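You operate a simulated robot arm through the tools that you are given. There is no shell and no other tool. Be economical: measure what you need, move in short steps, check, and stop when the job is done.

The job below is to be done with a simulated two-armed robot. You get a single attempt, and the scene is never put back.

TASK
Put the two small boxes that the parts card names in the tool bench's orange tray.
Fine: they are in the tool bench's middle drawer; shut it again.

It is judged by the outcome, as a careful person would: the job done as asked, and still so three seconds after it is handed in. It fails if anything else is knocked over, pushed out of place, dropped, spilled or broken.

THE ROBOT
Two 7-joint arms with fingered hands on one trunk, on a base that drives. Base frame: it is fixed to the floor where the robot stands at the start and does not move with it; the origin is under the middle of the robot, x ahead of it, y to its left, z up; the surface under the hand at the start is at about z = 86. Units: cm, rad, N and s.
The left shoulder is at the start at [7.3, 15.5, 95.9], the right one opposite. With the tool pointing down near the work surface each hand reaches from about 40 to 86 cm from the robot's upright axis, wherever it stands, measured 20 degrees to its own side. Places, roughly: black vice knob [110, 20, 90]; cream button [50, -70, 90]; kit [140, 0, 90]; middle bench drawer [80, -10, 70]; orange tray [150, 0, 75]; press lever [150, 40, 130]; red press knob [150, 50, 120]; small black knob [30, -40, 90]; tall yellow knob [90, -10, 100]. Payload 4 kg a hand.
Tool frame (each hand has its own): the origin (TCP) lies between the finger pads and is the grasp point; the fingertips stand 3 cm ahead of it; z points along the fingers, y is the line along which they close. Largest opening 10.4 cm; the body of the gripper starts 3.5 cm behind the TCP. The gripper is a hand of 3 fingers: y runs from the thumb to the fingers, the wrist lies at [-1.5, -10.4, -17.8] in the tool frame.
Orientation is told as [roll, pitch, yaw] about the base's x, y, z axes, in that order, counted from this pose: with the fingers straight down and the wrist toward the robot, the tool's x, y and z point along [0, 1, 0], [1, 0, 0] and [0, 0, -1] of the base frame.

THE INTERFACE
- The arms move only by the tool arm_command. It takes "left_plan", "right_plan" or both (then of equal length, played together; a hand with none holds still); each is a list that holds one entry, the list of rows, each a list of 6 numbers: the shift along the base's x, y, z in cm, then the turn, a rotation vector about the base's x, y, z in rad. In form: [[[tx, ty, tz, ax, ay, az], ...]]. A call has 1 to 12 rows; each row shifts and turns the commanded pose from where the row before left it. Rows are played at 5 a second. More than 5 cm and 0.15 rad between two rows, and nothing of the call is played. Where a pose cannot be reached the arm comes as near as it can. A force on the tool above 60 N (or 10 N above the force at the start of the call, whichever is more), or a blocked arm, ends the call early, and 0.2 s more pass. In this call time passes only in rows, and 0.2 s behind the last. It gives the time, the measured TCP pose, the force on the tool (base axes), the opening and the grip force at its end, in the units of the frame above (readings bear some noise), with the torque about the TCP (base axes, N m) and any sound that the robot's microphone picked up, and new pictures: "pictures" is both (left out), scene, wrist or none (wrist: the cameras of the hands that moved).
- Cameras (640 x 400 px; columns grow to the right, rows downward): "scene" is now at [14.27, -1.01, 119.71]; the picture's right is [-0.11, -0.99, 0.00], its down [-0.50, 0.05, -0.87] and it looks along [0.86, -0.09, -0.50] (base axes); focal length 232 px, centre (320, 200). "left" rides on the left gripper at [-6.4, -9.4, -11.7] in its tool frame; the picture's right is [-0.72, -0.33, 0.61], its down [0.64, -0.65, 0.40] and it looks along [0.27, 0.68, 0.68] (tool axes); focal length 238 px, centre (320, 200). "right" rides on the right gripper at [6.4, -9.4, -11.7] in its tool frame; the picture's right is [-0.72, 0.33, -0.61], its down [-0.64, -0.65, 0.40] and it looks along [-0.27, 0.68, 0.68] (tool axes); focal length 238 px, centre (320, 200). There is no depth. A picture from a camera that has moved, and an enlarged one, comes with that camera's place and axes in the base frame and with its lens.
- slide_trunk(by): slides the trunk up (or, below 0, down) by that many cm; the arms and the scene camera ride with it, the base frame stays. It gives what a move gives, with no picture.
- steer(legs): drives the robot by 1 to 6 legs, each [ahead, left, turn to the left] in cm, cm and rad, along the robot's own axes; the way and the turn of a leg run together, so that a leg with both is an arc; at most 150 cm and 3.142 rad a leg. The arms and the cameras ride along, it lands a little off, and it stops where it bumps. It gives what a move gives, and a new picture of the scene camera.
- finger_targets(index, middle, thumb_bend, thumb_turn, hand): sets how far each is bent, from 0 (flat) to 100 (curled in); at 30 the hand is open as for a grip, at 70 the pads meet at the TCP. One left out holds its place. A second passes; each finger stops where it meets its share of the squeeze, and holds until it gets a number again. It is the only way to open and close the hand. It gives what a move gives, with no picture; readings hold the bend of each and the force on the fingers (four entries, about 0 where the hand has none), thumb and palm. thumb_turn goes from beside the hand (0) to across from the fingers (100), as for a grip.
- pan_tilt(pan, tilt): turns the head with the scene camera to pan (to the left, within 1.501 rad either way) and tilt (down, from -0.506 to 1.204), counted from straight ahead of the robot. It gives what a move gives, and a new picture of the scene camera.
- zoom(camera, box): a new picture of the part [left, top, right, bottom] of that camera's present view, enlarged. It takes no simulated time.
- job_done(): hands the job in; it is judged then, once.

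Work in short steps. Places have to be worked out from the pictures, the camera data and where the tool is seen: move nearer, look again, correct. Check each grasp and each placing, and mend what went wrong. You have 120 turns and 260 pictures in all, those below and enlarged ones among them. Open the grippers and draw the arms clear of the work before you hand the job in, unless the task says otherwise; then end with one line.

The tools are called after ">>>" as a command line: name --argument value ..., lists and objects as JSON in quotes. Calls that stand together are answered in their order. arm_command: Moves the arms, as the interface text tells. Its arguments: {"type":"object","properties":{"left_plan":{"type":"array","items":{"type":"array","items":{"type":"array","items":{"type":"number"}}}},"right_plan":{"type":"array","items":{"type":"array","items":{"type":"array","items":{"type":"number"}}}},"pictures":{"type":"string","enum":["both","scene","wrist","none"]}},"required":[]} The other tools are called the same way: slide_trunk (by) slides the trunk up or down; finger_targets (index, middle, thumb_bend, thumb_turn, hand) moves the fingers one by one; steer (legs) drives the base; pan_tilt (pan, tilt) turns the head that bears the scene camera; zoom (camera, box) takes an enlarged picture of a part of a camera's view; job_done () hands the job in.

At the start:

```text
time_s: 0.0
left_ee_pos: [54.44, 27.88, 100.74]
left_tool_rot: [0.0, 0.003, 0.003]
left_ft_force: [-0.3, 0.3, 0.0]
left_wrist_torque: [0.02, 0.02, -0.02]
left_width: 10.38
left_grip_force: 0.2
left_shape: jaw
left_bend: [30.0, 30.0, 30.0, 98.0]
left_finger forces: [0.0, 0.0, 0.1, 0.0, 0.1, 0.1]
right_ee_pos: [60.16, -18.55, 94.19]
right_tool_rot: [0.001, 0.002, 0.0]
right_ft_force: [0.2, -0.8, -0.5]
right_wrist_torque: [0.05, 0.02, 0.0]
right_width: 10.35
right_grip_force: 0.1
right_shape: jaw
right_bend: [30.0, 30.0, 30.0, 98.0]
right_finger forces: [0.1, 0.0, 0.0, 0.1, 0.0, 0.0]
trunk travel left (down, up): [-37.5, 56.5]
robot x, y, heading: [-0.06, 0.1, 0.003]
head pan, tilt: [-0.106, 0.522]
```

scene: 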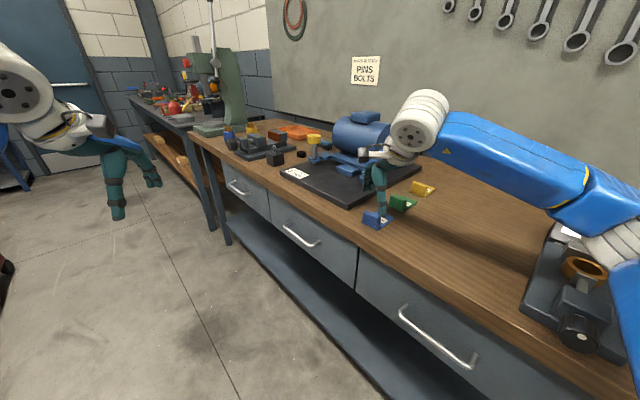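
right: 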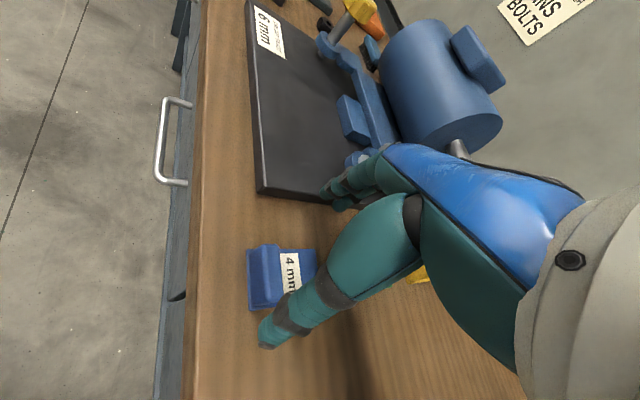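
left: 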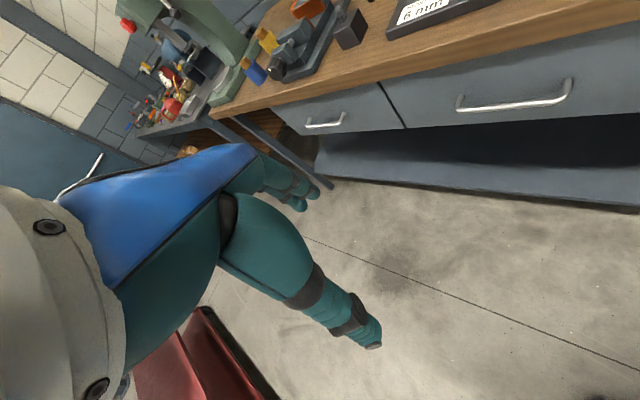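

The card on the wall appears to name PINS and BOLTS; I'll zoom in on it and on the bench.

>>> zoom --camera "scene" --box '[330, 45, 400, 95]'

>>> zoom --camera "scene" --box '[190, 90, 430, 240]'

```text
8.00 times, centred on (365, 70) of scene
camera zoom: at [14.27, -1.01, 119.71], right [-0.11, -0.99, 0.0], down [-0.5, 0.05, -0.87], along [0.86, -0.09, -0.5], focal length 1856 px, centre (-40, 1240)
```

zoom: 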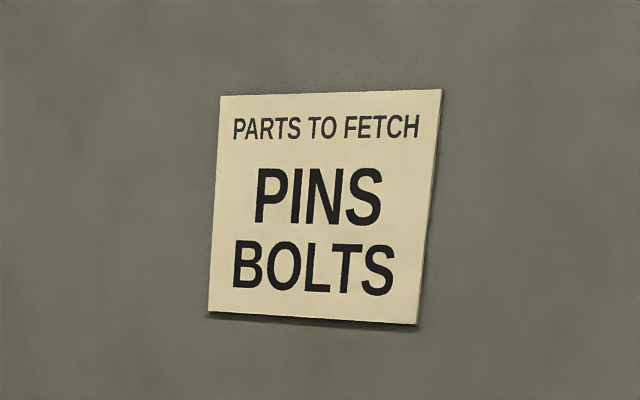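

```text
2.67 times, centred on (310, 165) of scene
camera zoom: at [14.27, -1.01, 119.71], right [-0.11, -0.99, 0.0], down [-0.5, 0.05, -0.87], along [0.86, -0.09, -0.5], focal length 619 px, centre (347, 293)
```

zoom: 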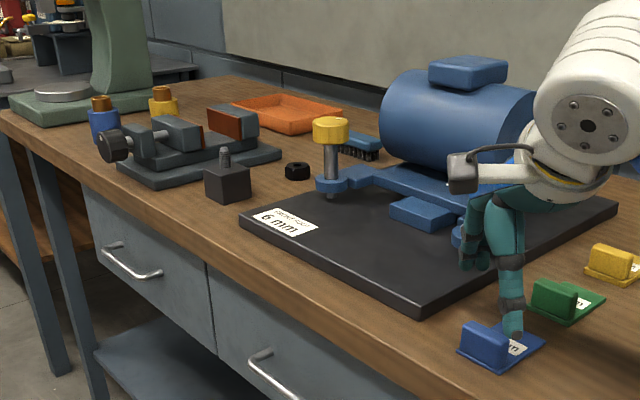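

The card names PINS and BOLTS. The bench front runs diagonally (about 35° to my x axis), so I'll raise the trunk for clearance and look left and right before driving.

>>> slide_trunk --by 12

>>> pan_tilt --pan 1.3 --tilt 0.6

>>> pan_tilt --pan -0.8 --tilt 0.7

```text
time_s: 1.5
left_ee_pos: [54.31, 27.89, 112.84]
left_tool_rot: [0.0, 0.001, 0.003]
left_ft_force: [0.1, 1.5, 0.1]
left_wrist_torque: [-0.03, 0.01, -0.02]
left_width: 10.35
left_grip_force: 0.0
left_shape: jaw
left_bend: [30.0, 30.0, 30.0, 98.0]
left_finger forces: [0.0, 0.1, 0.0, 0.1, 0.0, 0.0]
right_ee_pos: [60.02, -18.66, 106.3]
right_tool_rot: [0.001, 0.001, 0.001]
right_ft_force: [-0.5, 0.0, 0.4]
right_wrist_torque: [0.02, -0.01, 0.02]
right_width: 10.35
right_grip_force: 0.0
right_shape: jaw
right_bend: [30.0, 30.0, 30.0, 98.0]
right_finger forces: [0.0, 0.0, 0.0, 0.0, 0.1, 0.0]
trunk travel left (down, up): [-49.5, 44.5]
robot x, y, heading: [-0.17, -0.1, -0.001]
head pan, tilt: [-0.106, 0.522]
```

```text
time_s: 3.0
left_ee_pos: [54.41, 27.9, 112.74]
left_tool_rot: [-0.001, -0.001, 0.0]
left_ft_force: [0.3, -0.3, 0.1]
left_wrist_torque: [-0.03, 0.03, 0.0]
left_width: 10.38
left_grip_force: 0.0
left_shape: jaw
left_bend: [30.0, 30.0, 30.0, 98.0]
left_finger forces: [0.0, 0.0, 0.1, 0.1, 0.1, 0.0]
right_ee_pos: [59.98, -18.64, 106.28]
right_tool_rot: [-0.001, -0.002, 0.0]
right_ft_force: [0.5, -0.3, 0.2]
right_wrist_torque: [0.02, -0.02, -0.01]
right_width: 10.36
right_grip_force: 0.1
right_shape: jaw
right_bend: [30.0, 30.0, 30.0, 98.0]
right_finger forces: [0.0, 0.0, 0.0, 0.0, 0.0, 0.0]
trunk travel left (down, up): [-49.5, 44.5]
robot x, y, heading: [-0.07, -0.02, 0.003]
head pan, tilt: [1.3, 0.6]
camera scene: at [7.67, 8.48, 131.03], right [0.96, -0.27, 0.0], down [-0.15, -0.54, -0.82], along [0.22, 0.79, -0.57], focal length 232 px, centre (320, 200)
```

scene: 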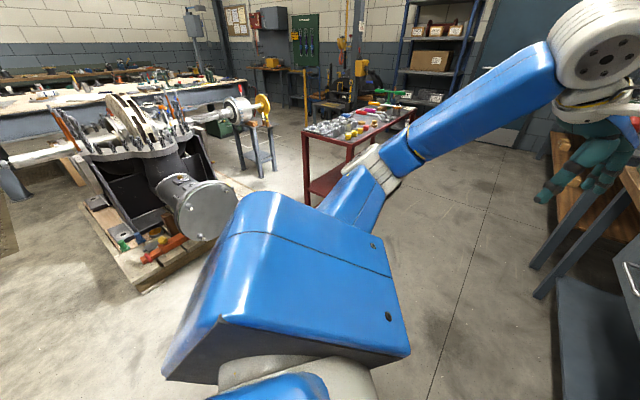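

```text
time_s: 5.0
left_ee_pos: [54.27, 27.88, 112.75]
left_tool_rot: [0.001, 0.001, 0.002]
left_ft_force: [-0.8, 0.4, 0.0]
left_wrist_torque: [0.02, 0.0, 0.01]
left_width: 10.35
left_grip_force: 0.0
left_shape: jaw
left_bend: [30.0, 30.0, 30.0, 98.0]
left_finger forces: [0.1, 0.1, 0.1, 0.0, 0.0, 0.0]
right_ee_pos: [59.95, -18.74, 106.33]
right_tool_rot: [-0.001, -0.001, 0.0]
right_ft_force: [-0.7, 1.2, -0.7]
right_wrist_torque: [0.03, 0.01, 0.04]
right_width: 10.37
right_grip_force: 0.1
right_shape: jaw
right_bend: [30.0, 30.0, 30.0, 98.0]
right_finger forces: [0.1, 0.0, 0.0, 0.0, 0.1, 0.0]
trunk travel left (down, up): [-49.5, 44.5]
robot x, y, heading: [-0.14, 0.08, 0.002]
head pan, tilt: [-0.799, 0.7]
camera scene: at [11.23, -6.14, 130.16], right [-0.72, -0.7, 0.0], down [-0.45, 0.46, -0.76], along [0.53, -0.55, -0.65], focal length 232 px, centre (320, 200)
```

scene: 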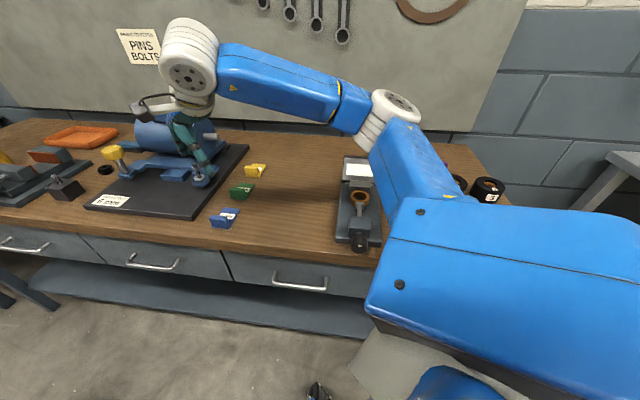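

Floor beside the bench is clear. I'll drive away from the bench and turn to face it squarely (heading about −0.96), ~70 cm back, with the middle drawer slightly to my right.

>>> steer --legs '[[0, 60, 0], [40, 0, 0], [0, 0, -0.96]]'

>>> pan_tilt --pan -0.2 --tilt 0.75

```text
time_s: 13.0
left_ee_pos: [94.56, 31.11, 112.75]
left_tool_rot: [-0.001, 0.002, -0.962]
left_ft_force: [0.1, -0.6, 0.7]
left_wrist_torque: [0.0, 0.02, 0.0]
left_width: 10.34
left_grip_force: 0.1
left_shape: jaw
left_bend: [30.0, 30.0, 30.0, 98.0]
left_finger forces: [0.0, 0.1, 0.0, 0.0, 0.0, 0.1]
right_ee_pos: [59.67, 0.01, 106.4]
right_tool_rot: [-0.001, -0.001, -0.962]
right_ft_force: [0.2, 0.4, -0.1]
right_wrist_torque: [-0.01, 0.02, 0.02]
right_width: 10.33
right_grip_force: 0.0
right_shape: jaw
right_bend: [30.0, 30.0, 30.0, 98.0]
right_finger forces: [0.0, 0.0, 0.1, 0.1, 0.1, 0.0]
trunk travel left (down, up): [-49.5, 44.5]
robot x, y, heading: [40.48, 59.71, -0.962]
head pan, tilt: [-0.799, 0.7]
camera scene: at [42.09, 47.03, 130.16], right [-0.98, 0.19, 0.0], down [0.12, 0.63, -0.76], along [-0.15, -0.75, -0.65], focal length 232 px, centre (320, 200)
```

scene: 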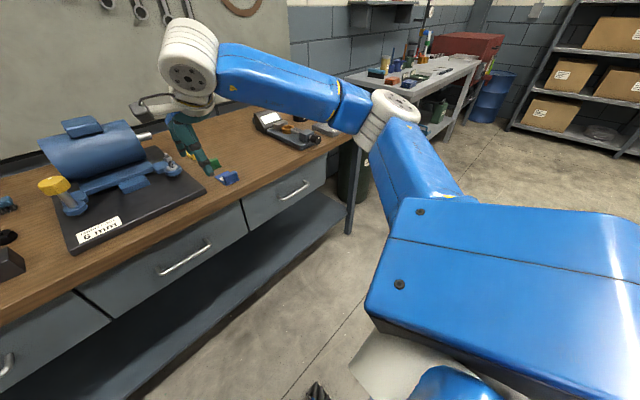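

```text
time_s: 14.0
left_ee_pos: [94.48, 31.23, 112.92]
left_tool_rot: [0.0, -0.002, -0.96]
left_ft_force: [0.1, 0.0, -0.3]
left_wrist_torque: [0.02, 0.0, 0.01]
left_width: 10.38
left_grip_force: 0.0
left_shape: jaw
left_bend: [30.0, 30.0, 30.0, 98.0]
left_finger forces: [0.1, 0.0, 0.1, 0.0, 0.0, 0.0]
right_ee_pos: [59.5, 0.13, 106.4]
right_tool_rot: [0.0, -0.001, -0.961]
right_ft_force: [-0.2, -0.1, 0.3]
right_wrist_torque: [0.03, 0.02, -0.03]
right_width: 10.38
right_grip_force: 0.3
right_shape: jaw
right_bend: [30.0, 30.0, 30.0, 98.0]
right_finger forces: [0.0, 0.1, 0.1, 0.0, 0.0, 0.1]
trunk travel left (down, up): [-49.5, 44.5]
robot x, y, heading: [40.32, 59.63, -0.968]
head pan, tilt: [-0.201, 0.75]
camera scene: at [46.94, 47.73, 129.73], right [-0.92, -0.4, 0.0], down [-0.27, 0.63, -0.73], along [0.29, -0.67, -0.68], focal length 232 px, centre (320, 200)
```

scene: 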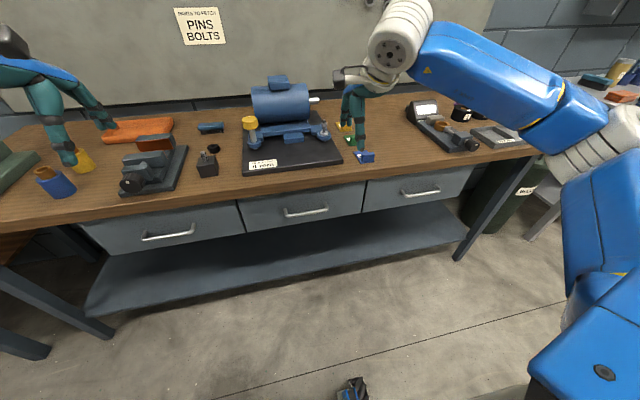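

Triangulating from two views, the middle drawer handle is about [72.7, −0.3, 74]. I'll pitch the right hand forward to horizontal (fingers toward the drawer) while drawing it back from the bench.

>>> arm_command --right_plan '[[[0.43, 0.97, -0.9, -0.117, -0.082, 0], [0.43, 0.97, -0.9, -0.117, -0.082, 0], [0.43, 0.97, -0.9, -0.117, -0.082, 0], [0.43, 0.97, -0.9, -0.117, -0.082, 0], [0.43, 0.97, -0.9, -0.117, -0.082, 0], [0.43, 0.97, -0.9, -0.117, -0.082, 0], [0.43, 0.97, -0.9, -0.117, -0.082, 0], [0.43, 0.97, -0.9, -0.117, -0.082, 0], [0.43, 0.97, -0.9, -0.117, -0.082, 0], [0.43, 0.97, -0.9, -0.117, -0.082, 0], [0.43, 0.97, -0.9, -0.117, -0.082, 0]]]'

```text
time_s: 16.4
left_ee_pos: [94.38, 31.31, 112.91]
left_tool_rot: [-0.001, -0.002, -0.958]
left_ft_force: [0.0, -0.3, -0.3]
left_wrist_torque: [0.02, 0.0, 0.05]
left_width: 10.38
left_grip_force: 0.0
left_shape: jaw
left_bend: [30.0, 30.0, 30.0, 98.0]
left_finger forces: [0.0, 0.1, 0.0, 0.0, 0.0, 0.1]
right_ee_pos: [61.55, 4.58, 102.26]
right_tool_rot: [0.003, -0.668, -0.963]
right_ft_force: [-0.4, -0.2, 0.4]
right_wrist_torque: [0.01, -0.01, 0.0]
right_width: 10.37
right_grip_force: 0.0
right_shape: jaw
right_bend: [30.0, 30.0, 30.0, 98.0]
right_finger forces: [0.0, 0.0, 0.1, 0.1, 0.0, 0.0]
right hand out of reach, approached as far as the arm can: row 5, 6, 7, 8, 9, 10, 11
trunk travel left (down, up): [-49.5, 44.5]
robot x, y, heading: [40.44, 59.94, -0.962]
head pan, tilt: [-0.201, 0.75]
camera scene: at [46.93, 47.76, 129.73], right [-0.92, -0.4, 0.0], down [-0.27, 0.63, -0.73], along [0.29, -0.67, -0.68], focal length 232 px, centre (320, 200)
camera right: at [58.47, 20.16, 105.49], right [-0.66, -0.31, 0.68], down [-0.67, -0.15, -0.72], along [0.33, -0.94, -0.11], focal length 238 px, centre (320, 200)
```

scene: 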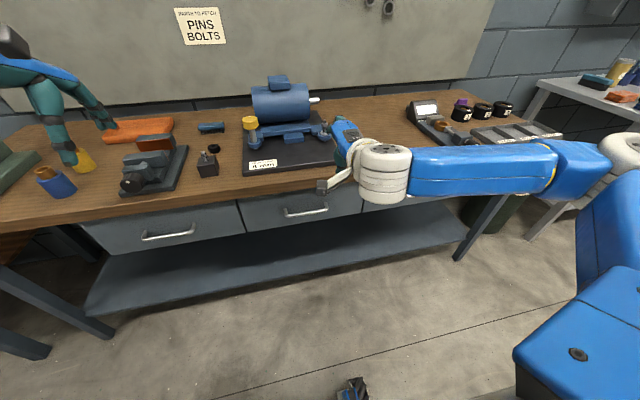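
right: 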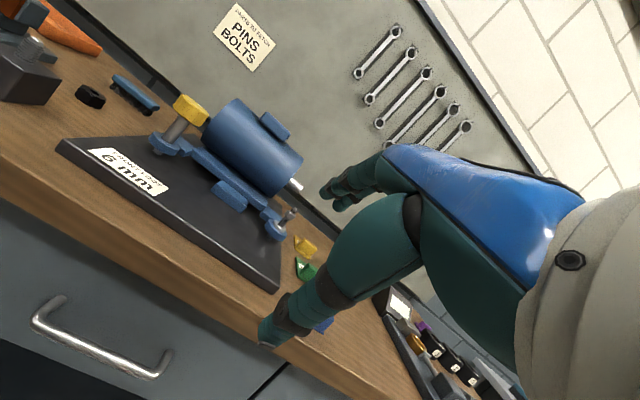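

Only ~0.67 rad of pitch was reachable at this shoulder height. I'll draw both hands back, lower the trunk so that the forearm comes up level, then try to pitch further.

>>> arm_command --right_plan '[[[-2.3, 3.3, 0, 0, 0, 0], [-2.3, 3.3, 0, 0, 0, 0], [-1, 1.5, 0, 0, 0, 0]]]' --left_plan '[[[-2.3, 3.3, 0, 0, 0, 0], [-2.3, 3.3, 0, 0, 0, 0], [-1, 1.5, 0, 0, 0, 0]]]' --pictures "none"

>>> slide_trunk --by -28

>>> arm_command --right_plan '[[[0, 0, 0, -0.117, -0.082, 0], [0, 0, 0, -0.117, -0.082, 0], [0, 0, 0, -0.117, -0.082, 0], [0, 0, 0, -0.117, -0.082, 0], [0, 0, 0, -0.117, -0.082, 0]]]'

```text
time_s: 17.2
left_ee_pos: [88.9, 39.41, 113.08]
left_tool_rot: [-0.002, 0.0, -0.96]
left_ft_force: [-0.7, -0.1, 0.6]
left_wrist_torque: [-0.03, 0.0, -0.05]
left_width: 10.35
left_grip_force: 0.0
left_shape: jaw
left_bend: [30.0, 30.0, 30.0, 98.0]
left_finger forces: [0.1, 0.0, 0.1, 0.0, 0.0, 0.0]
right_ee_pos: [59.44, 8.53, 102.79]
right_tool_rot: [0.001, -0.669, -0.964]
right_ft_force: [0.7, 0.1, 0.7]
right_wrist_torque: [0.03, -0.02, 0.03]
right_width: 10.38
right_grip_force: 0.1
right_shape: jaw
right_bend: [30.0, 30.0, 30.0, 98.0]
right_finger forces: [0.1, 0.0, 0.0, 0.1, 0.0, 0.1]
right hand out of reach, approached as far as the arm can: row 2, 3
trunk travel left (down, up): [-49.5, 44.5]
robot x, y, heading: [40.37, 59.86, -0.965]
head pan, tilt: [-0.201, 0.75]
```

```text
time_s: 20.0
left_ee_pos: [88.84, 39.49, 85.15]
left_tool_rot: [-0.001, -0.002, -0.96]
left_ft_force: [0.6, 0.6, -0.2]
left_wrist_torque: [0.0, 0.03, 0.02]
left_width: 10.37
left_grip_force: 0.0
left_shape: jaw
left_bend: [30.0, 30.0, 30.0, 98.0]
left_finger forces: [0.0, 0.1, 0.0, 0.1, 0.1, 0.0]
right_ee_pos: [59.36, 8.62, 74.74]
right_tool_rot: [0.002, -0.669, -0.962]
right_ft_force: [-0.3, 0.1, -0.9]
right_wrist_torque: [0.01, -0.01, 0.02]
right_width: 10.38
right_grip_force: 0.1
right_shape: jaw
right_bend: [30.0, 30.0, 30.0, 98.0]
right_finger forces: [0.1, 0.0, 0.0, 0.0, 0.0, 0.0]
trunk travel left (down, up): [-21.5, 72.5]
robot x, y, heading: [40.3, 59.63, -0.961]
head pan, tilt: [-0.201, 0.75]
```

```text
time_s: 21.2
left_ee_pos: [88.79, 39.46, 85.03]
left_tool_rot: [-0.001, -0.003, -0.96]
left_ft_force: [0.0, -0.4, -0.4]
left_wrist_torque: [0.02, 0.03, 0.03]
left_width: 10.38
left_grip_force: 0.0
left_shape: jaw
left_bend: [30.0, 30.0, 30.0, 98.0]
left_finger forces: [0.0, 0.0, 0.1, 0.0, 0.1, 0.0]
right_ee_pos: [59.36, 8.54, 74.68]
right_tool_rot: [0.001, -0.667, -0.963]
right_ft_force: [-0.1, 0.3, 0.6]
right_wrist_torque: [0.02, -0.03, -0.02]
right_width: 10.36
right_grip_force: 0.1
right_shape: jaw
right_bend: [30.0, 30.0, 30.0, 98.0]
right_finger forces: [0.1, 0.0, 0.0, 0.0, 0.1, 0.0]
right hand out of reach, approached as far as the arm can: row 1, 2, 3, 4, 5
trunk travel left (down, up): [-21.5, 72.5]
robot x, y, heading: [40.86, 59.84, -0.963]
head pan, tilt: [-0.201, 0.75]
camera scene: at [46.88, 47.84, 101.74], right [-0.92, -0.4, 0.0], down [-0.27, 0.63, -0.73], along [0.29, -0.67, -0.68], focal length 232 px, centre (320, 200)
camera right: at [56.32, 24.15, 78.17], right [-0.66, -0.31, 0.68], down [-0.67, -0.15, -0.72], along [0.33, -0.94, -0.11], focal length 238 px, centre (320, 200)
```

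scene: 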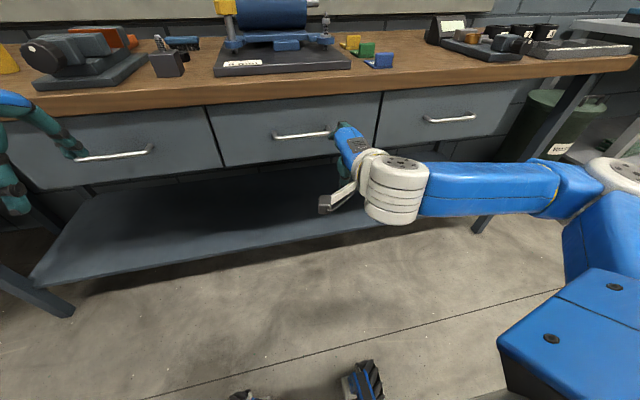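
right: 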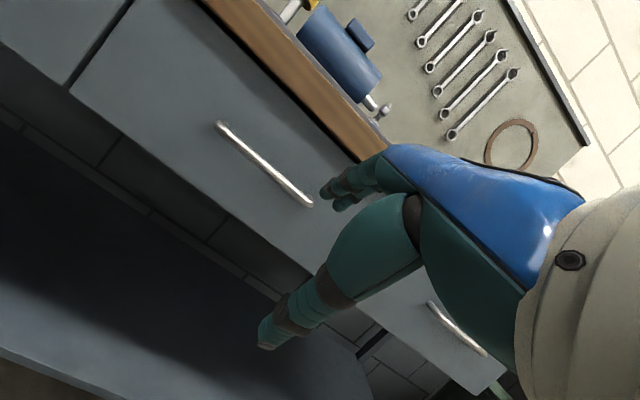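

The handle confirms at about [72.5, −0.2, 74], with the bench top overhanging it (edge n≈39, underside z≈82.5). I'll back the base off so that the arm stretches forward, which should let the hand pitch further.

>>> steer --legs '[[-22, 0, 0]]'

>>> arm_command --right_plan '[[[2.3, -3.3, 0, 0, 0, 0], [2.3, -3.3, 0, 0, 0, 0], [2.3, -3.3, 0, 0, 0, 0], [2.3, -3.3, 0, 0, 0, 0], [2.3, -3.3, 0, 0, 0, 0], [0, 0, 0, -0.117, -0.082, 0], [0, 0, 0, -0.117, -0.082, 0], [0, 0, 0, -0.117, -0.082, 0], [0, 0, 0, -0.117, -0.082, 0]]]'

```text
time_s: 22.9
left_ee_pos: [76.11, 57.63, 85.14]
left_tool_rot: [-0.002, -0.005, -0.962]
left_ft_force: [1.1, 0.0, -0.7]
left_wrist_torque: [-0.02, 0.0, 0.01]
left_width: 10.37
left_grip_force: 0.1
left_shape: jaw
left_bend: [30.0, 30.0, 30.0, 98.0]
left_finger forces: [0.0, 0.0, 0.0, 0.0, 0.1, 0.1]
right_ee_pos: [46.67, 26.56, 74.73]
right_tool_rot: [0.002, -0.669, -0.965]
right_ft_force: [-0.1, 0.0, 0.5]
right_wrist_torque: [0.01, 0.05, 0.01]
right_width: 10.4
right_grip_force: 0.0
right_shape: jaw
right_bend: [30.0, 30.0, 30.0, 98.0]
right_finger forces: [0.1, 0.0, 0.0, 0.0, 0.0, 0.0]
trunk travel left (down, up): [-21.5, 72.5]
robot x, y, heading: [27.89, 78.11, -0.959]
head pan, tilt: [-0.201, 0.75]
camera scene: at [34.23, 65.97, 101.75], right [-0.92, -0.4, 0.0], down [-0.27, 0.63, -0.73], along [0.29, -0.67, -0.68], focal length 232 px, centre (320, 200)
```

scene: 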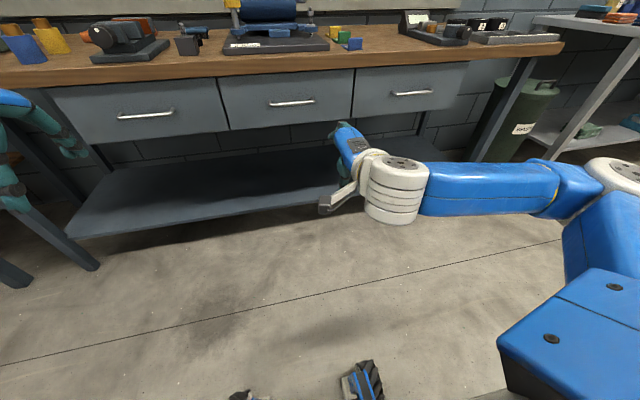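

```text
time_s: 24.9
left_ee_pos: [76.11, 57.6, 84.98]
left_tool_rot: [-0.002, -0.003, -0.963]
left_ft_force: [-0.2, 0.2, 0.0]
left_wrist_torque: [0.0, 0.0, 0.0]
left_width: 10.37
left_grip_force: 0.1
left_shape: jaw
left_bend: [30.0, 30.0, 30.0, 98.0]
left_finger forces: [0.0, 0.1, 0.0, 0.0, 0.1, 0.0]
right_ee_pos: [58.32, 10.33, 75.0]
right_tool_rot: [0.0, -0.667, -0.962]
right_ft_force: [-0.3, -0.1, -0.2]
right_wrist_torque: [-0.01, -0.01, 0.01]
right_width: 10.37
right_grip_force: 0.1
right_shape: jaw
right_bend: [30.0, 30.0, 30.0, 98.0]
right_finger forces: [0.0, 0.1, 0.0, 0.1, 0.0, 0.1]
right hand out of reach, approached as far as the arm can: row 6, 7, 8, 9
trunk travel left (down, up): [-21.5, 72.5]
robot x, y, heading: [28.22, 77.83, -0.961]
head pan, tilt: [-0.201, 0.75]
camera scene: at [34.32, 65.86, 101.73], right [-0.92, -0.4, 0.0], down [-0.27, 0.63, -0.73], along [0.29, -0.67, -0.68], focal length 232 px, centre (320, 200)
camera right: at [55.27, 25.95, 78.29], right [-0.66, -0.31, 0.68], down [-0.67, -0.15, -0.72], along [0.33, -0.94, -0.11], focal length 238 px, centre (320, 200)
```

scene: 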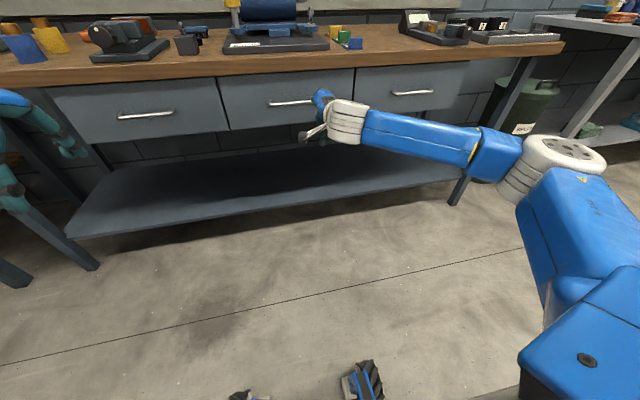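
right: 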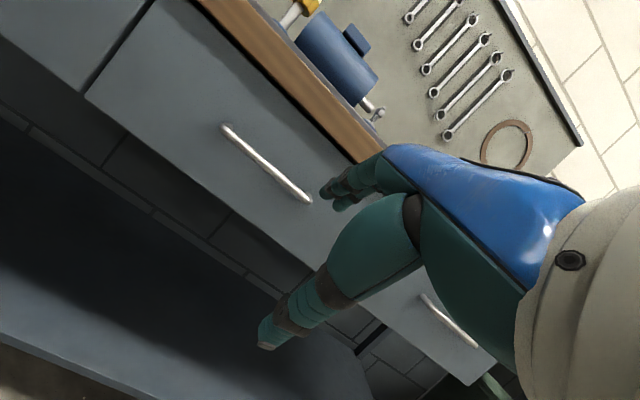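

The pitch stops at exactly 0.667 again, so it's a wrist limit that probably depends on yaw. I'll test yawing the hand left in line with the forearm and then pitching more.

>>> arm_command --right_plan '[[[0, 0, 0, 0, 0, 0.14], [0, 0, 0, 0, 0, 0.14], [0, 0, 0, 0, 0, 0.14], [0, 0, 0, 0, 0, 0.14], [0, 0, 0, -0.06, -0.127, 0], [0, 0, 0, -0.06, -0.127, 0], [0, 0, 0, -0.06, -0.127, 0], [0, 0, 0, -0.06, -0.127, 0]]]' --pictures "none"

```text
time_s: 26.7
left_ee_pos: [76.08, 57.46, 85.12]
left_tool_rot: [-0.001, -0.003, -0.964]
left_ft_force: [0.1, -0.1, -1.3]
left_wrist_torque: [-0.01, -0.03, -0.05]
left_width: 10.36
left_grip_force: 0.0
left_shape: jaw
left_bend: [30.0, 30.0, 30.0, 98.0]
left_finger forces: [0.0, 0.0, 0.1, 0.1, 0.0, 0.1]
right_ee_pos: [58.13, 10.08, 74.83]
right_tool_rot: [-0.061, -1.233, -0.354]
right_ft_force: [0.7, 0.7, 0.1]
right_wrist_torque: [0.01, -0.03, 0.0]
right_width: 10.36
right_grip_force: 0.1
right_shape: jaw
right_bend: [30.0, 30.0, 30.0, 98.0]
right_finger forces: [0.0, 0.0, 0.1, 0.0, 0.0, 0.0]
trunk travel left (down, up): [-21.5, 72.5]
robot x, y, heading: [28.12, 78.18, -0.963]
head pan, tilt: [-0.201, 0.75]
```

With yaw, pitch reached 1.23 with no limit reported. Now I'll turn the yaw partway back and see how the hand looks.

>>> arm_command --right_plan '[[[0, 0, 0, 0, 0, -0.14], [0, 0, 0, 0, 0, -0.14], [0, 0, 0, -0.07, -0.12, 0]]]'

```text
time_s: 27.5
left_ee_pos: [76.02, 57.55, 85.14]
left_tool_rot: [-0.001, -0.003, -0.962]
left_ft_force: [0.2, 0.5, -0.4]
left_wrist_torque: [-0.04, -0.01, 0.04]
left_width: 10.4
left_grip_force: 0.0
left_shape: jaw
left_bend: [30.0, 30.0, 30.0, 98.0]
left_finger forces: [0.1, 0.0, 0.0, 0.1, 0.0, 0.0]
right_ee_pos: [56.63, 8.38, 74.93]
right_tool_rot: [0.026, -1.367, -0.707]
right_ft_force: [0.4, 0.0, 0.2]
right_wrist_torque: [0.0, 0.02, 0.03]
right_width: 10.36
right_grip_force: 0.1
right_shape: jaw
right_bend: [30.0, 30.0, 30.0, 98.0]
right_finger forces: [0.0, 0.1, 0.1, 0.0, 0.0, 0.1]
right hand out of reach, approached as far as the arm can: row 2, 3
trunk travel left (down, up): [-21.5, 72.5]
robot x, y, heading: [27.92, 78.05, -0.963]
head pan, tilt: [-0.201, 0.75]
camera scene: at [34.26, 65.81, 101.73], right [-0.92, -0.4, 0.0], down [-0.27, 0.63, -0.73], along [0.29, -0.67, -0.68], focal length 232 px, centre (320, 200)
camera right: at [50.28, 21.71, 68.23], right [-0.87, -0.22, 0.44], down [-0.2, -0.66, -0.72], along [0.45, -0.72, 0.53], focal length 238 px, centre (320, 200)
```

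scene: 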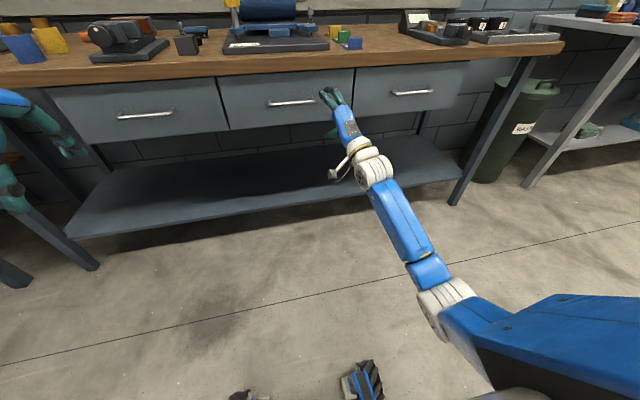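
right: 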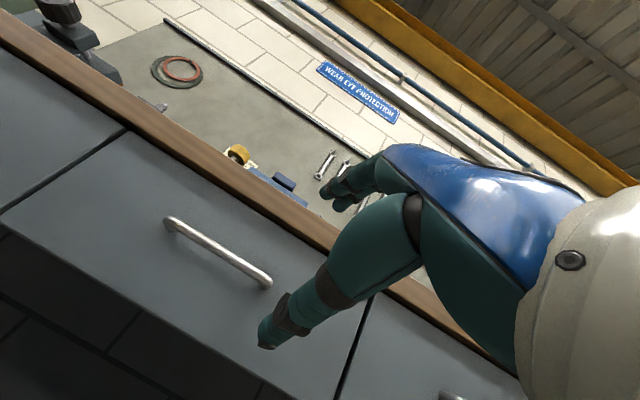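

The arm reconfigured with the elbow down and the hand is nearly horizontal. The handle centre checks at ≈[72.4, 0.2, 74]; I'll move toward it, stopping ~6 cm short.

>>> arm_command --right_plan '[[[3.1, -0.9, -0.1, 0, 0, 0], [3.1, -0.9, -0.1, 0, 0, 0], [3.1, -0.9, -0.1, 0, 0, 0], [3.1, -0.9, -0.1, 0, 0, 0]]]'

```text
time_s: 28.5
left_ee_pos: [76.13, 57.61, 85.05]
left_tool_rot: [-0.004, -0.001, -0.964]
left_ft_force: [-0.3, -0.1, 0.7]
left_wrist_torque: [0.02, -0.01, 0.0]
left_width: 10.37
left_grip_force: 0.1
left_shape: jaw
left_bend: [30.0, 30.0, 30.0, 98.0]
left_finger forces: [0.2, 0.0, 0.1, 0.0, 0.0, 0.0]
right_ee_pos: [66.85, 1.85, 74.91]
right_tool_rot: [0.014, -1.365, -0.694]
right_ft_force: [0.6, -0.1, -0.1]
right_wrist_torque: [-0.03, 0.0, -0.03]
right_width: 10.36
right_grip_force: 0.1
right_shape: jaw
right_bend: [30.0, 30.0, 30.0, 98.0]
right_finger forces: [0.0, 0.0, 0.0, 0.1, 0.0, 0.0]
right hand out of reach, approached as far as the arm can: row 1, 2, 3, 4
trunk travel left (down, up): [-21.5, 72.5]
robot x, y, heading: [28.41, 77.67, -0.964]
head pan, tilt: [-0.201, 0.75]
camera scene: at [34.44, 65.91, 101.72], right [-0.92, -0.4, 0.0], down [-0.27, 0.63, -0.73], along [0.29, -0.67, -0.68], focal length 232 px, centre (320, 200)
camera right: at [60.49, 15.16, 68.35], right [-0.87, -0.23, 0.44], down [-0.2, -0.66, -0.72], along [0.46, -0.71, 0.53], focal length 238 px, centre (320, 200)
```

scene: 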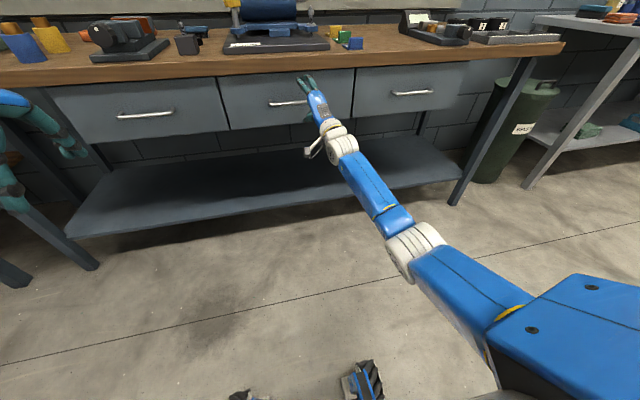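
right: 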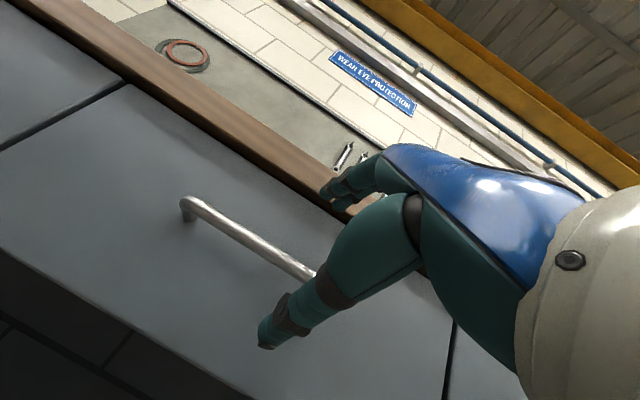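

TCP is ~5 cm short of the bar with the bar between thumb and fingers. I'll go forward 4 cm, left 2.5 and down 1.

>>> arm_command --right_plan '[[[1.5, -0.6, -0.4, 0, 0, 0], [1.5, -0.6, -0.4, 0, 0, 0], [1.4, -0.6, -0.3, 0, 0, 0]]]'

>>> zoom --camera "scene" --box '[230, 60, 390, 160]'

```text
time_s: 29.3
left_ee_pos: [75.6, 57.8, 85.39]
left_tool_rot: [0.0, -0.01, -0.965]
left_ft_force: [0.3, -0.4, 0.5]
left_wrist_torque: [0.0, -0.03, -0.03]
left_width: 10.36
left_grip_force: 0.1
left_shape: jaw
left_bend: [30.0, 30.0, 30.0, 98.0]
left_finger forces: [0.1, 0.0, 0.1, 0.0, 0.0, 0.0]
right_ee_pos: [70.66, -0.05, 74.84]
right_tool_rot: [0.015, -1.383, -0.707]
right_ft_force: [-28.0, 23.7, 2.3]
right_wrist_torque: [-1.3, -1.4, -0.55]
right_width: 9.86
right_grip_force: 0.0
right_shape: jaw
right_bend: [30.0, 30.0, 30.0, 98.0]
right_finger forces: [0.1, 36.2, 0.0, 0.0, 0.1, 0.0]
trunk travel left (down, up): [-21.5, 72.5]
robot x, y, heading: [27.95, 77.78, -0.965]
head pan, tilt: [-0.201, 0.75]
camera scene: at [33.69, 66.32, 101.83], right [-0.92, -0.39, 0.0], down [-0.27, 0.62, -0.73], along [0.29, -0.67, -0.68], focal length 232 px, centre (320, 200)
camera right: at [64.63, 13.33, 67.85], right [-0.88, -0.21, 0.43], down [-0.2, -0.67, -0.72], along [0.44, -0.71, 0.54], focal length 238 px, centre (320, 200)
```

scene: 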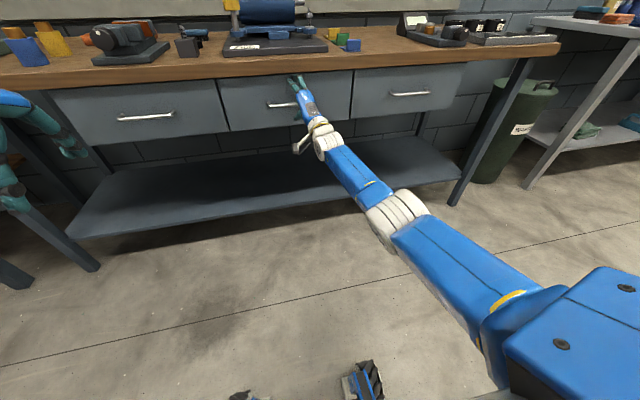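
right: 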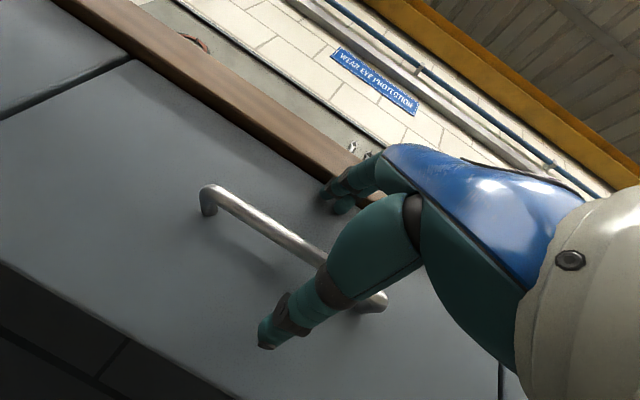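

```text
4.00 times, centred on (310, 110) of scene
camera zoom: at [33.69, 66.32, 101.83], right [-0.92, -0.39, 0.0], down [-0.27, 0.62, -0.73], along [0.29, -0.67, -0.68], focal length 928 px, centre (360, 560)
```

zoom: 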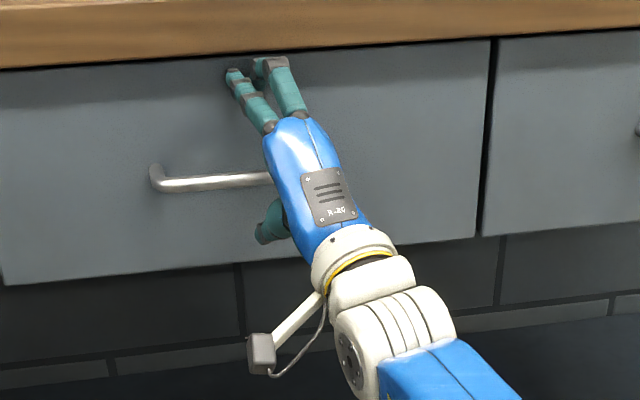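

Fingertips met the drawer front/underside (36 N on one finger), so the bar should be about at the TCP depth. I'll back off 1 cm, drop a little, and close the hand gently on the bar.

>>> arm_command --right_plan '[[[-0.6, 0.9, 0, 0, 0, 0], [0, 0, -0.3, 0, 0, 0]]]' --pictures "none"

>>> finger_targets --hand "right" --index 72 --middle 72 --thumb_bend 72

>>> zoom --camera "scene" --box '[230, 60, 390, 160]'

>>> zoom --camera "right" --box '[160, 100, 480, 400]'

```text
time_s: 29.9
left_ee_pos: [76.14, 57.67, 85.24]
left_tool_rot: [-0.002, -0.003, -0.962]
left_ft_force: [0.2, 1.2, 0.9]
left_wrist_torque: [-0.03, 0.01, 0.0]
left_width: 10.36
left_grip_force: 0.0
left_shape: jaw
left_bend: [30.0, 30.0, 30.0, 98.0]
left_finger forces: [0.0, 0.0, 0.0, 0.0, 0.0, 0.1]
right_ee_pos: [70.89, 0.67, 73.86]
right_tool_rot: [0.015, -1.367, -0.698]
right_ft_force: [-8.2, 5.6, 1.5]
right_wrist_torque: [-0.46, -0.47, -0.16]
right_width: 10.36
right_grip_force: 0.1
right_shape: jaw
right_bend: [30.0, 30.0, 30.0, 98.0]
right_finger forces: [0.1, 10.0, 0.0, 0.1, 0.0, 0.0]
trunk travel left (down, up): [-21.5, 72.5]
robot x, y, heading: [28.07, 78.17, -0.962]
head pan, tilt: [-0.201, 0.75]
```

```text
time_s: 30.9
left_ee_pos: [76.11, 57.53, 85.12]
left_tool_rot: [-0.001, -0.004, -0.964]
left_ft_force: [0.1, 0.4, 0.9]
left_wrist_torque: [-0.01, -0.01, 0.02]
left_width: 10.37
left_grip_force: 0.0
left_shape: jaw
left_bend: [30.0, 30.0, 30.0, 98.0]
left_finger forces: [0.1, 0.0, 0.0, 0.0, 0.0, 0.0]
right_ee_pos: [70.84, 0.68, 73.67]
right_tool_rot: [0.018, -1.366, -0.699]
right_ft_force: [0.3, 0.2, -1.1]
right_wrist_torque: [0.03, 0.02, -0.04]
right_width: 0.0
right_grip_force: 0.1
right_shape: fingers
right_bend: [72.0, 72.0, 71.0, 97.0]
right_finger forces: [0.1, 0.0, 0.1, 0.1, 0.1, 0.0]
trunk travel left (down, up): [-21.5, 72.5]
robot x, y, heading: [28.22, 77.98, -0.964]
head pan, tilt: [-0.201, 0.75]
```

```text
4.00 times, centred on (310, 110) of scene
camera zoom: at [34.41, 65.86, 101.72], right [-0.92, -0.4, 0.0], down [-0.27, 0.63, -0.73], along [0.29, -0.67, -0.68], focal length 928 px, centre (360, 560)
```

zoom: 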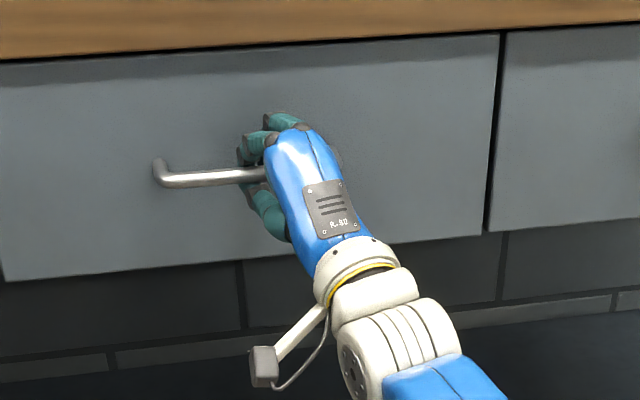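

```text
1.33 times, centred on (320, 250) of right
camera zoom: at [64.57, 13.91, 66.84], right [-0.87, -0.22, 0.44], down [-0.2, -0.66, -0.72], along [0.45, -0.72, 0.53], focal length 318 px, centre (320, 133)
```

zoom: 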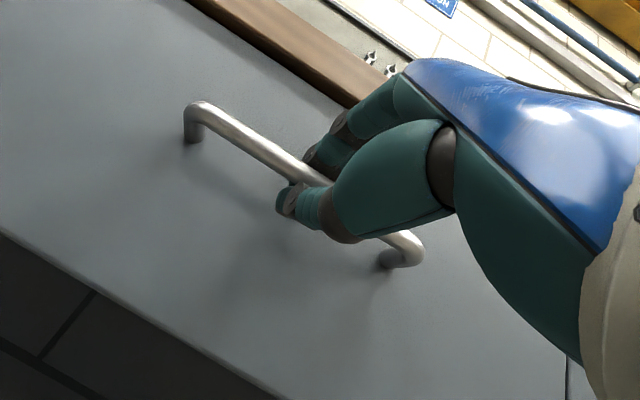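

The thumb and fingers closed fully with no force; either they ring the bar or missed it. I'll pull straight back 4 cm and see whether the drawer follows.

>>> arm_command --right_plan '[[[-0.57, 0.82, 0, 0, 0, 0], [-0.57, 0.82, 0, 0, 0, 0], [-0.57, 0.82, 0, 0, 0, 0], [-0.57, 0.82, 0, 0, 0, 0]]]'

>>> zoom --camera "scene" --box '[210, 60, 370, 160]'

```text
time_s: 31.9
left_ee_pos: [76.15, 57.49, 85.14]
left_tool_rot: [-0.001, -0.003, -0.963]
left_ft_force: [0.5, -0.1, -0.4]
left_wrist_torque: [0.01, -0.02, 0.0]
left_width: 10.37
left_grip_force: 0.1
left_shape: jaw
left_bend: [30.0, 30.0, 30.0, 98.0]
left_finger forces: [0.0, 0.1, 0.1, 0.0, 0.0, 0.0]
right_ee_pos: [67.88, 1.35, 73.58]
right_tool_rot: [0.021, -1.367, -0.702]
right_ft_force: [-0.4, 0.4, 0.2]
right_wrist_torque: [-0.02, 0.02, 0.02]
right_width: 0.0
right_grip_force: 0.0
right_shape: fingers
right_bend: [72.0, 72.0, 71.0, 97.0]
right_finger forces: [0.0, 0.0, 0.0, 0.0, 0.0, 0.0]
right hand out of reach, approached as far as the arm can: row 1, 2, 3, 4
trunk travel left (down, up): [-21.5, 72.5]
robot x, y, heading: [28.23, 77.84, -0.956]
head pan, tilt: [-0.201, 0.75]
camera scene: at [34.37, 65.88, 101.73], right [-0.92, -0.4, 0.0], down [-0.27, 0.63, -0.73], along [0.29, -0.67, -0.68], focal length 232 px, centre (320, 200)
camera right: at [61.66, 14.61, 66.81], right [-0.87, -0.22, 0.44], down [-0.2, -0.66, -0.72], along [0.45, -0.72, 0.53], focal length 238 px, centre (320, 200)
```

scene: 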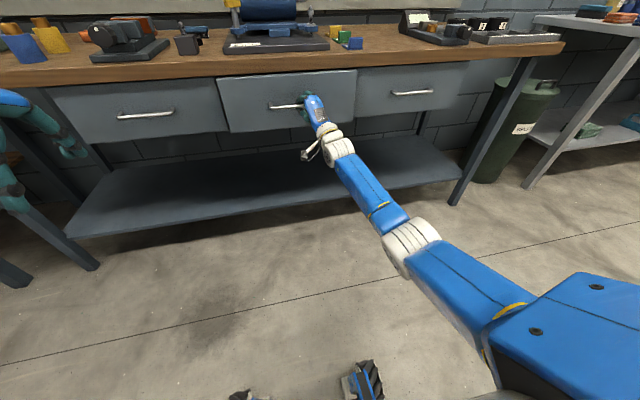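
right: 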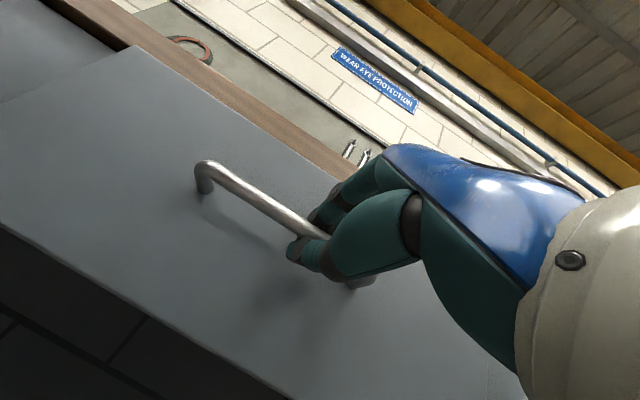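

```text
4.00 times, centred on (290, 110) of scene
camera zoom: at [34.37, 65.88, 101.73], right [-0.92, -0.4, 0.0], down [-0.27, 0.63, -0.73], along [0.29, -0.67, -0.68], focal length 928 px, centre (440, 560)
```

zoom: 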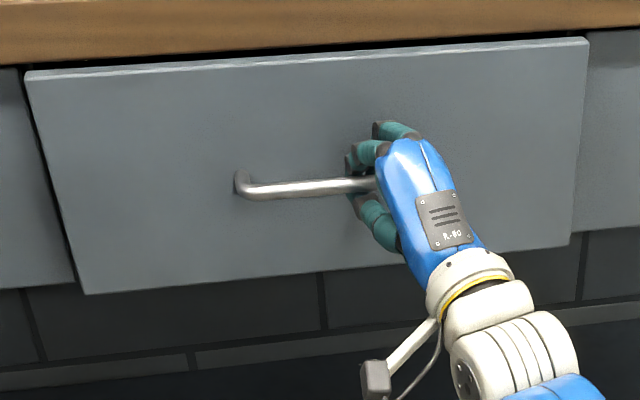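

It's hooked: the drawer has come out a few cm. I'll pull it further by driving the base back.

>>> steer --legs '[[-20, 0, 0]]'

```text
time_s: 33.2
left_ee_pos: [69.41, 67.2, 85.27]
left_tool_rot: [-0.002, -0.008, -0.964]
left_ft_force: [-0.3, -0.1, -0.3]
left_wrist_torque: [-0.03, -0.01, 0.04]
left_width: 10.38
left_grip_force: 0.1
left_shape: jaw
left_bend: [30.0, 30.0, 30.0, 98.0]
left_finger forces: [0.0, 0.1, 0.1, 0.0, 0.0, 0.1]
right_ee_pos: [61.04, 10.77, 73.96]
right_tool_rot: [0.012, -1.371, -0.696]
right_ft_force: [-0.5, 1.6, -3.5]
right_wrist_torque: [0.01, 0.04, 0.01]
right_width: 0.0
right_grip_force: 1.6
right_shape: fingers
right_bend: [72.0, 72.0, 70.0, 97.0]
right_finger forces: [0.0, 0.0, 0.1, 0.0, 3.4, 0.1]
trunk travel left (down, up): [-21.5, 72.5]
robot x, y, heading: [21.7, 86.92, -0.965]
head pan, tilt: [-0.201, 0.75]
stopped in leg 1: the robot was blocked; the commanded pose is now the measured one
camera scene: at [27.84, 75.33, 101.74], right [-0.92, -0.39, 0.0], down [-0.27, 0.63, -0.73], along [0.29, -0.67, -0.68], focal length 232 px, centre (320, 200)
```

scene: 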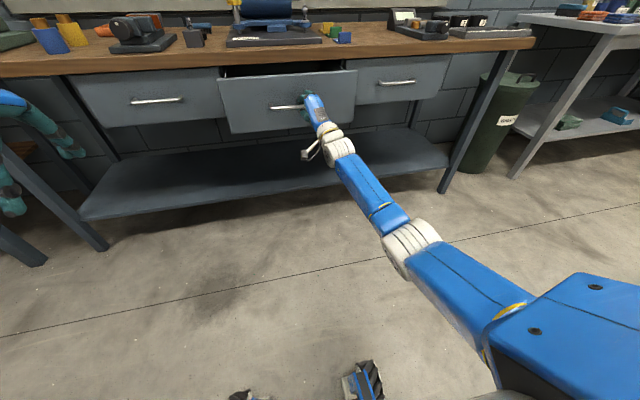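

The base is blocked (likely by something behind me; the hand force is tiny). The drawer is ~13 cm open; I'll continue pulling with the arm.

>>> arm_command --right_plan '[[[-0.86, 1.23, 0, 0, 0, 0], [-0.86, 1.23, 0, 0, 0, 0], [-0.86, 1.23, 0, 0, 0, 0], [-0.86, 1.23, 0, 0, 0, 0], [-0.86, 1.23, 0, 0, 0, 0]]]'

```text
time_s: 34.4
left_ee_pos: [69.48, 67.2, 85.35]
left_tool_rot: [-0.002, -0.007, -0.965]
left_ft_force: [1.1, 0.2, -0.4]
left_wrist_torque: [-0.01, -0.02, 0.0]
left_width: 10.39
left_grip_force: 0.0
left_shape: jaw
left_bend: [30.0, 30.0, 30.0, 98.0]
left_finger forces: [0.0, 0.0, 0.0, 0.1, 0.0, 0.0]
right_ee_pos: [55.34, 14.3, 74.09]
right_tool_rot: [0.018, -1.369, -0.69]
right_ft_force: [2.6, 3.6, -4.9]
right_wrist_torque: [0.03, 0.09, 0.01]
right_width: 0.0
right_grip_force: 2.3
right_shape: fingers
right_bend: [72.0, 72.0, 69.0, 96.0]
right_finger forces: [0.0, 0.2, 0.1, 0.1, 5.0, 0.0]
right hand out of reach, approached as far as the arm can: row 2, 3, 4, 5
trunk travel left (down, up): [-21.5, 72.5]
robot x, y, heading: [21.56, 87.14, -0.969]
head pan, tilt: [-0.201, 0.75]
camera scene: at [27.9, 75.21, 101.72], right [-0.92, -0.39, 0.0], down [-0.27, 0.63, -0.73], along [0.29, -0.67, -0.68], focal length 232 px, centre (320, 200)
camera right: at [48.98, 27.51, 67.19], right [-0.87, -0.23, 0.44], down [-0.19, -0.66, -0.72], along [0.46, -0.71, 0.53], focal length 238 px, centre (320, 200)
```

scene: 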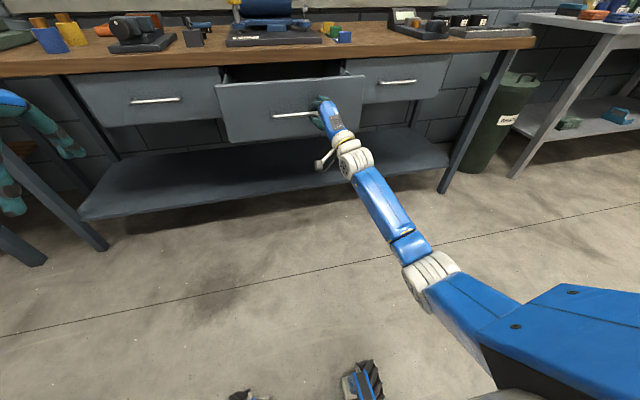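
right: 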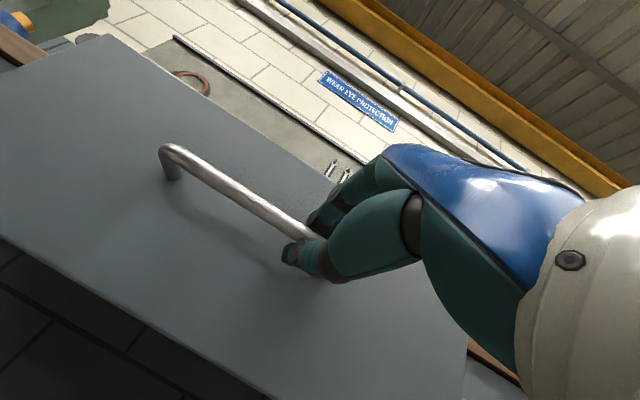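

Now ~20 cm open, but the hand drifts right along the bar at the reach limit. I'll pull some more with a leftward component and a bit of yaw to stay within the wrist limits.

>>> arm_command --right_plan '[[[-0.3, 1.5, 0, 0, 0, 0.05], [-0.3, 1.6, 0, 0, 0, 0.05], [-0.3, 1.6, 0, 0, 0, 0.05], [-0.45, 1.52, 0, 0, 0, 0.05]]]'

```text
time_s: 35.4
left_ee_pos: [69.46, 67.05, 85.35]
left_tool_rot: [-0.001, -0.009, -0.965]
left_ft_force: [-0.8, 0.5, -0.6]
left_wrist_torque: [-0.03, 0.02, -0.02]
left_width: 10.38
left_grip_force: 0.0
left_shape: jaw
left_bend: [30.0, 30.0, 30.0, 98.0]
left_finger forces: [0.0, 0.0, 0.1, 0.1, 0.0, 0.1]
right_ee_pos: [54.04, 20.53, 74.1]
right_tool_rot: [0.025, -1.371, -0.505]
right_ft_force: [-2.6, -0.5, -4.3]
right_wrist_torque: [-0.05, 0.05, 0.02]
right_width: 0.0
right_grip_force: 1.3
right_shape: fingers
right_bend: [72.0, 72.0, 69.0, 98.0]
right_finger forces: [0.0, 0.1, 0.0, 0.1, 3.8, 0.0]
trunk travel left (down, up): [-21.5, 72.5]
robot x, y, heading: [21.27, 86.96, -0.966]
head pan, tilt: [-0.201, 0.75]
camera scene: at [27.77, 75.16, 101.73], right [-0.92, -0.39, 0.0], down [-0.27, 0.63, -0.73], along [0.29, -0.67, -0.68], focal length 232 px, centre (320, 200)
camera right: at [45.32, 32.23, 67.17], right [-0.81, -0.39, 0.44], down [-0.06, -0.69, -0.72], along [0.58, -0.61, 0.54], focal length 238 px, centre (320, 200)
```

scene: 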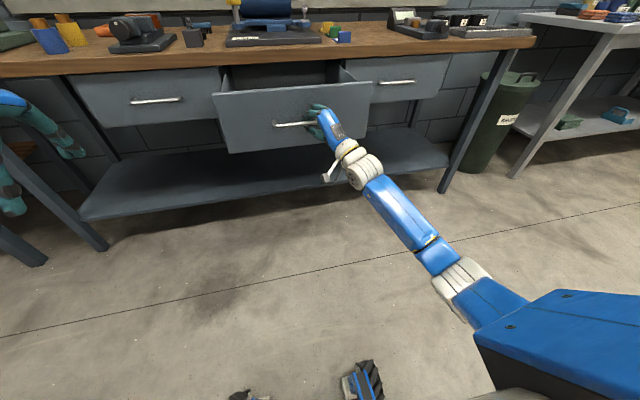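
right: 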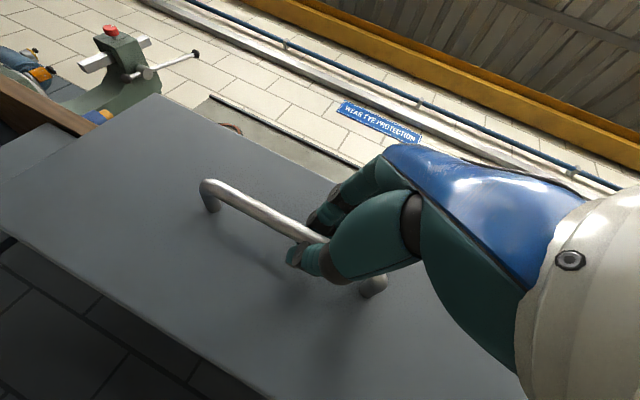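

The drawer is ~26 cm open and it worked without limit. Let me zoom into the drawer.

>>> zoom --camera "scene" --box '[200, 40, 400, 165]'

```text
3.20 times, centred on (300, 102) of scene
camera zoom: at [27.77, 75.16, 101.73], right [-0.92, -0.39, 0.0], down [-0.27, 0.63, -0.73], along [0.29, -0.67, -0.68], focal length 742 px, centre (384, 512)
```

zoom: 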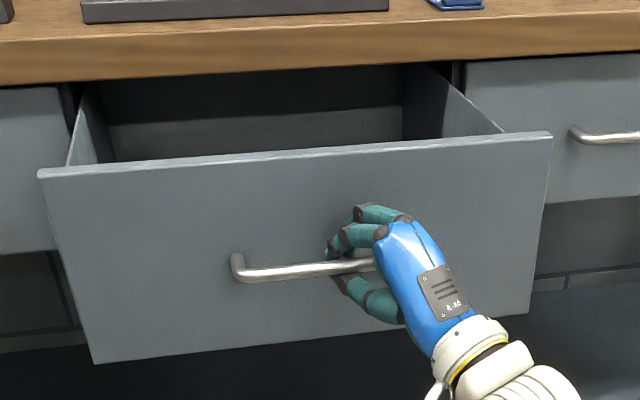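

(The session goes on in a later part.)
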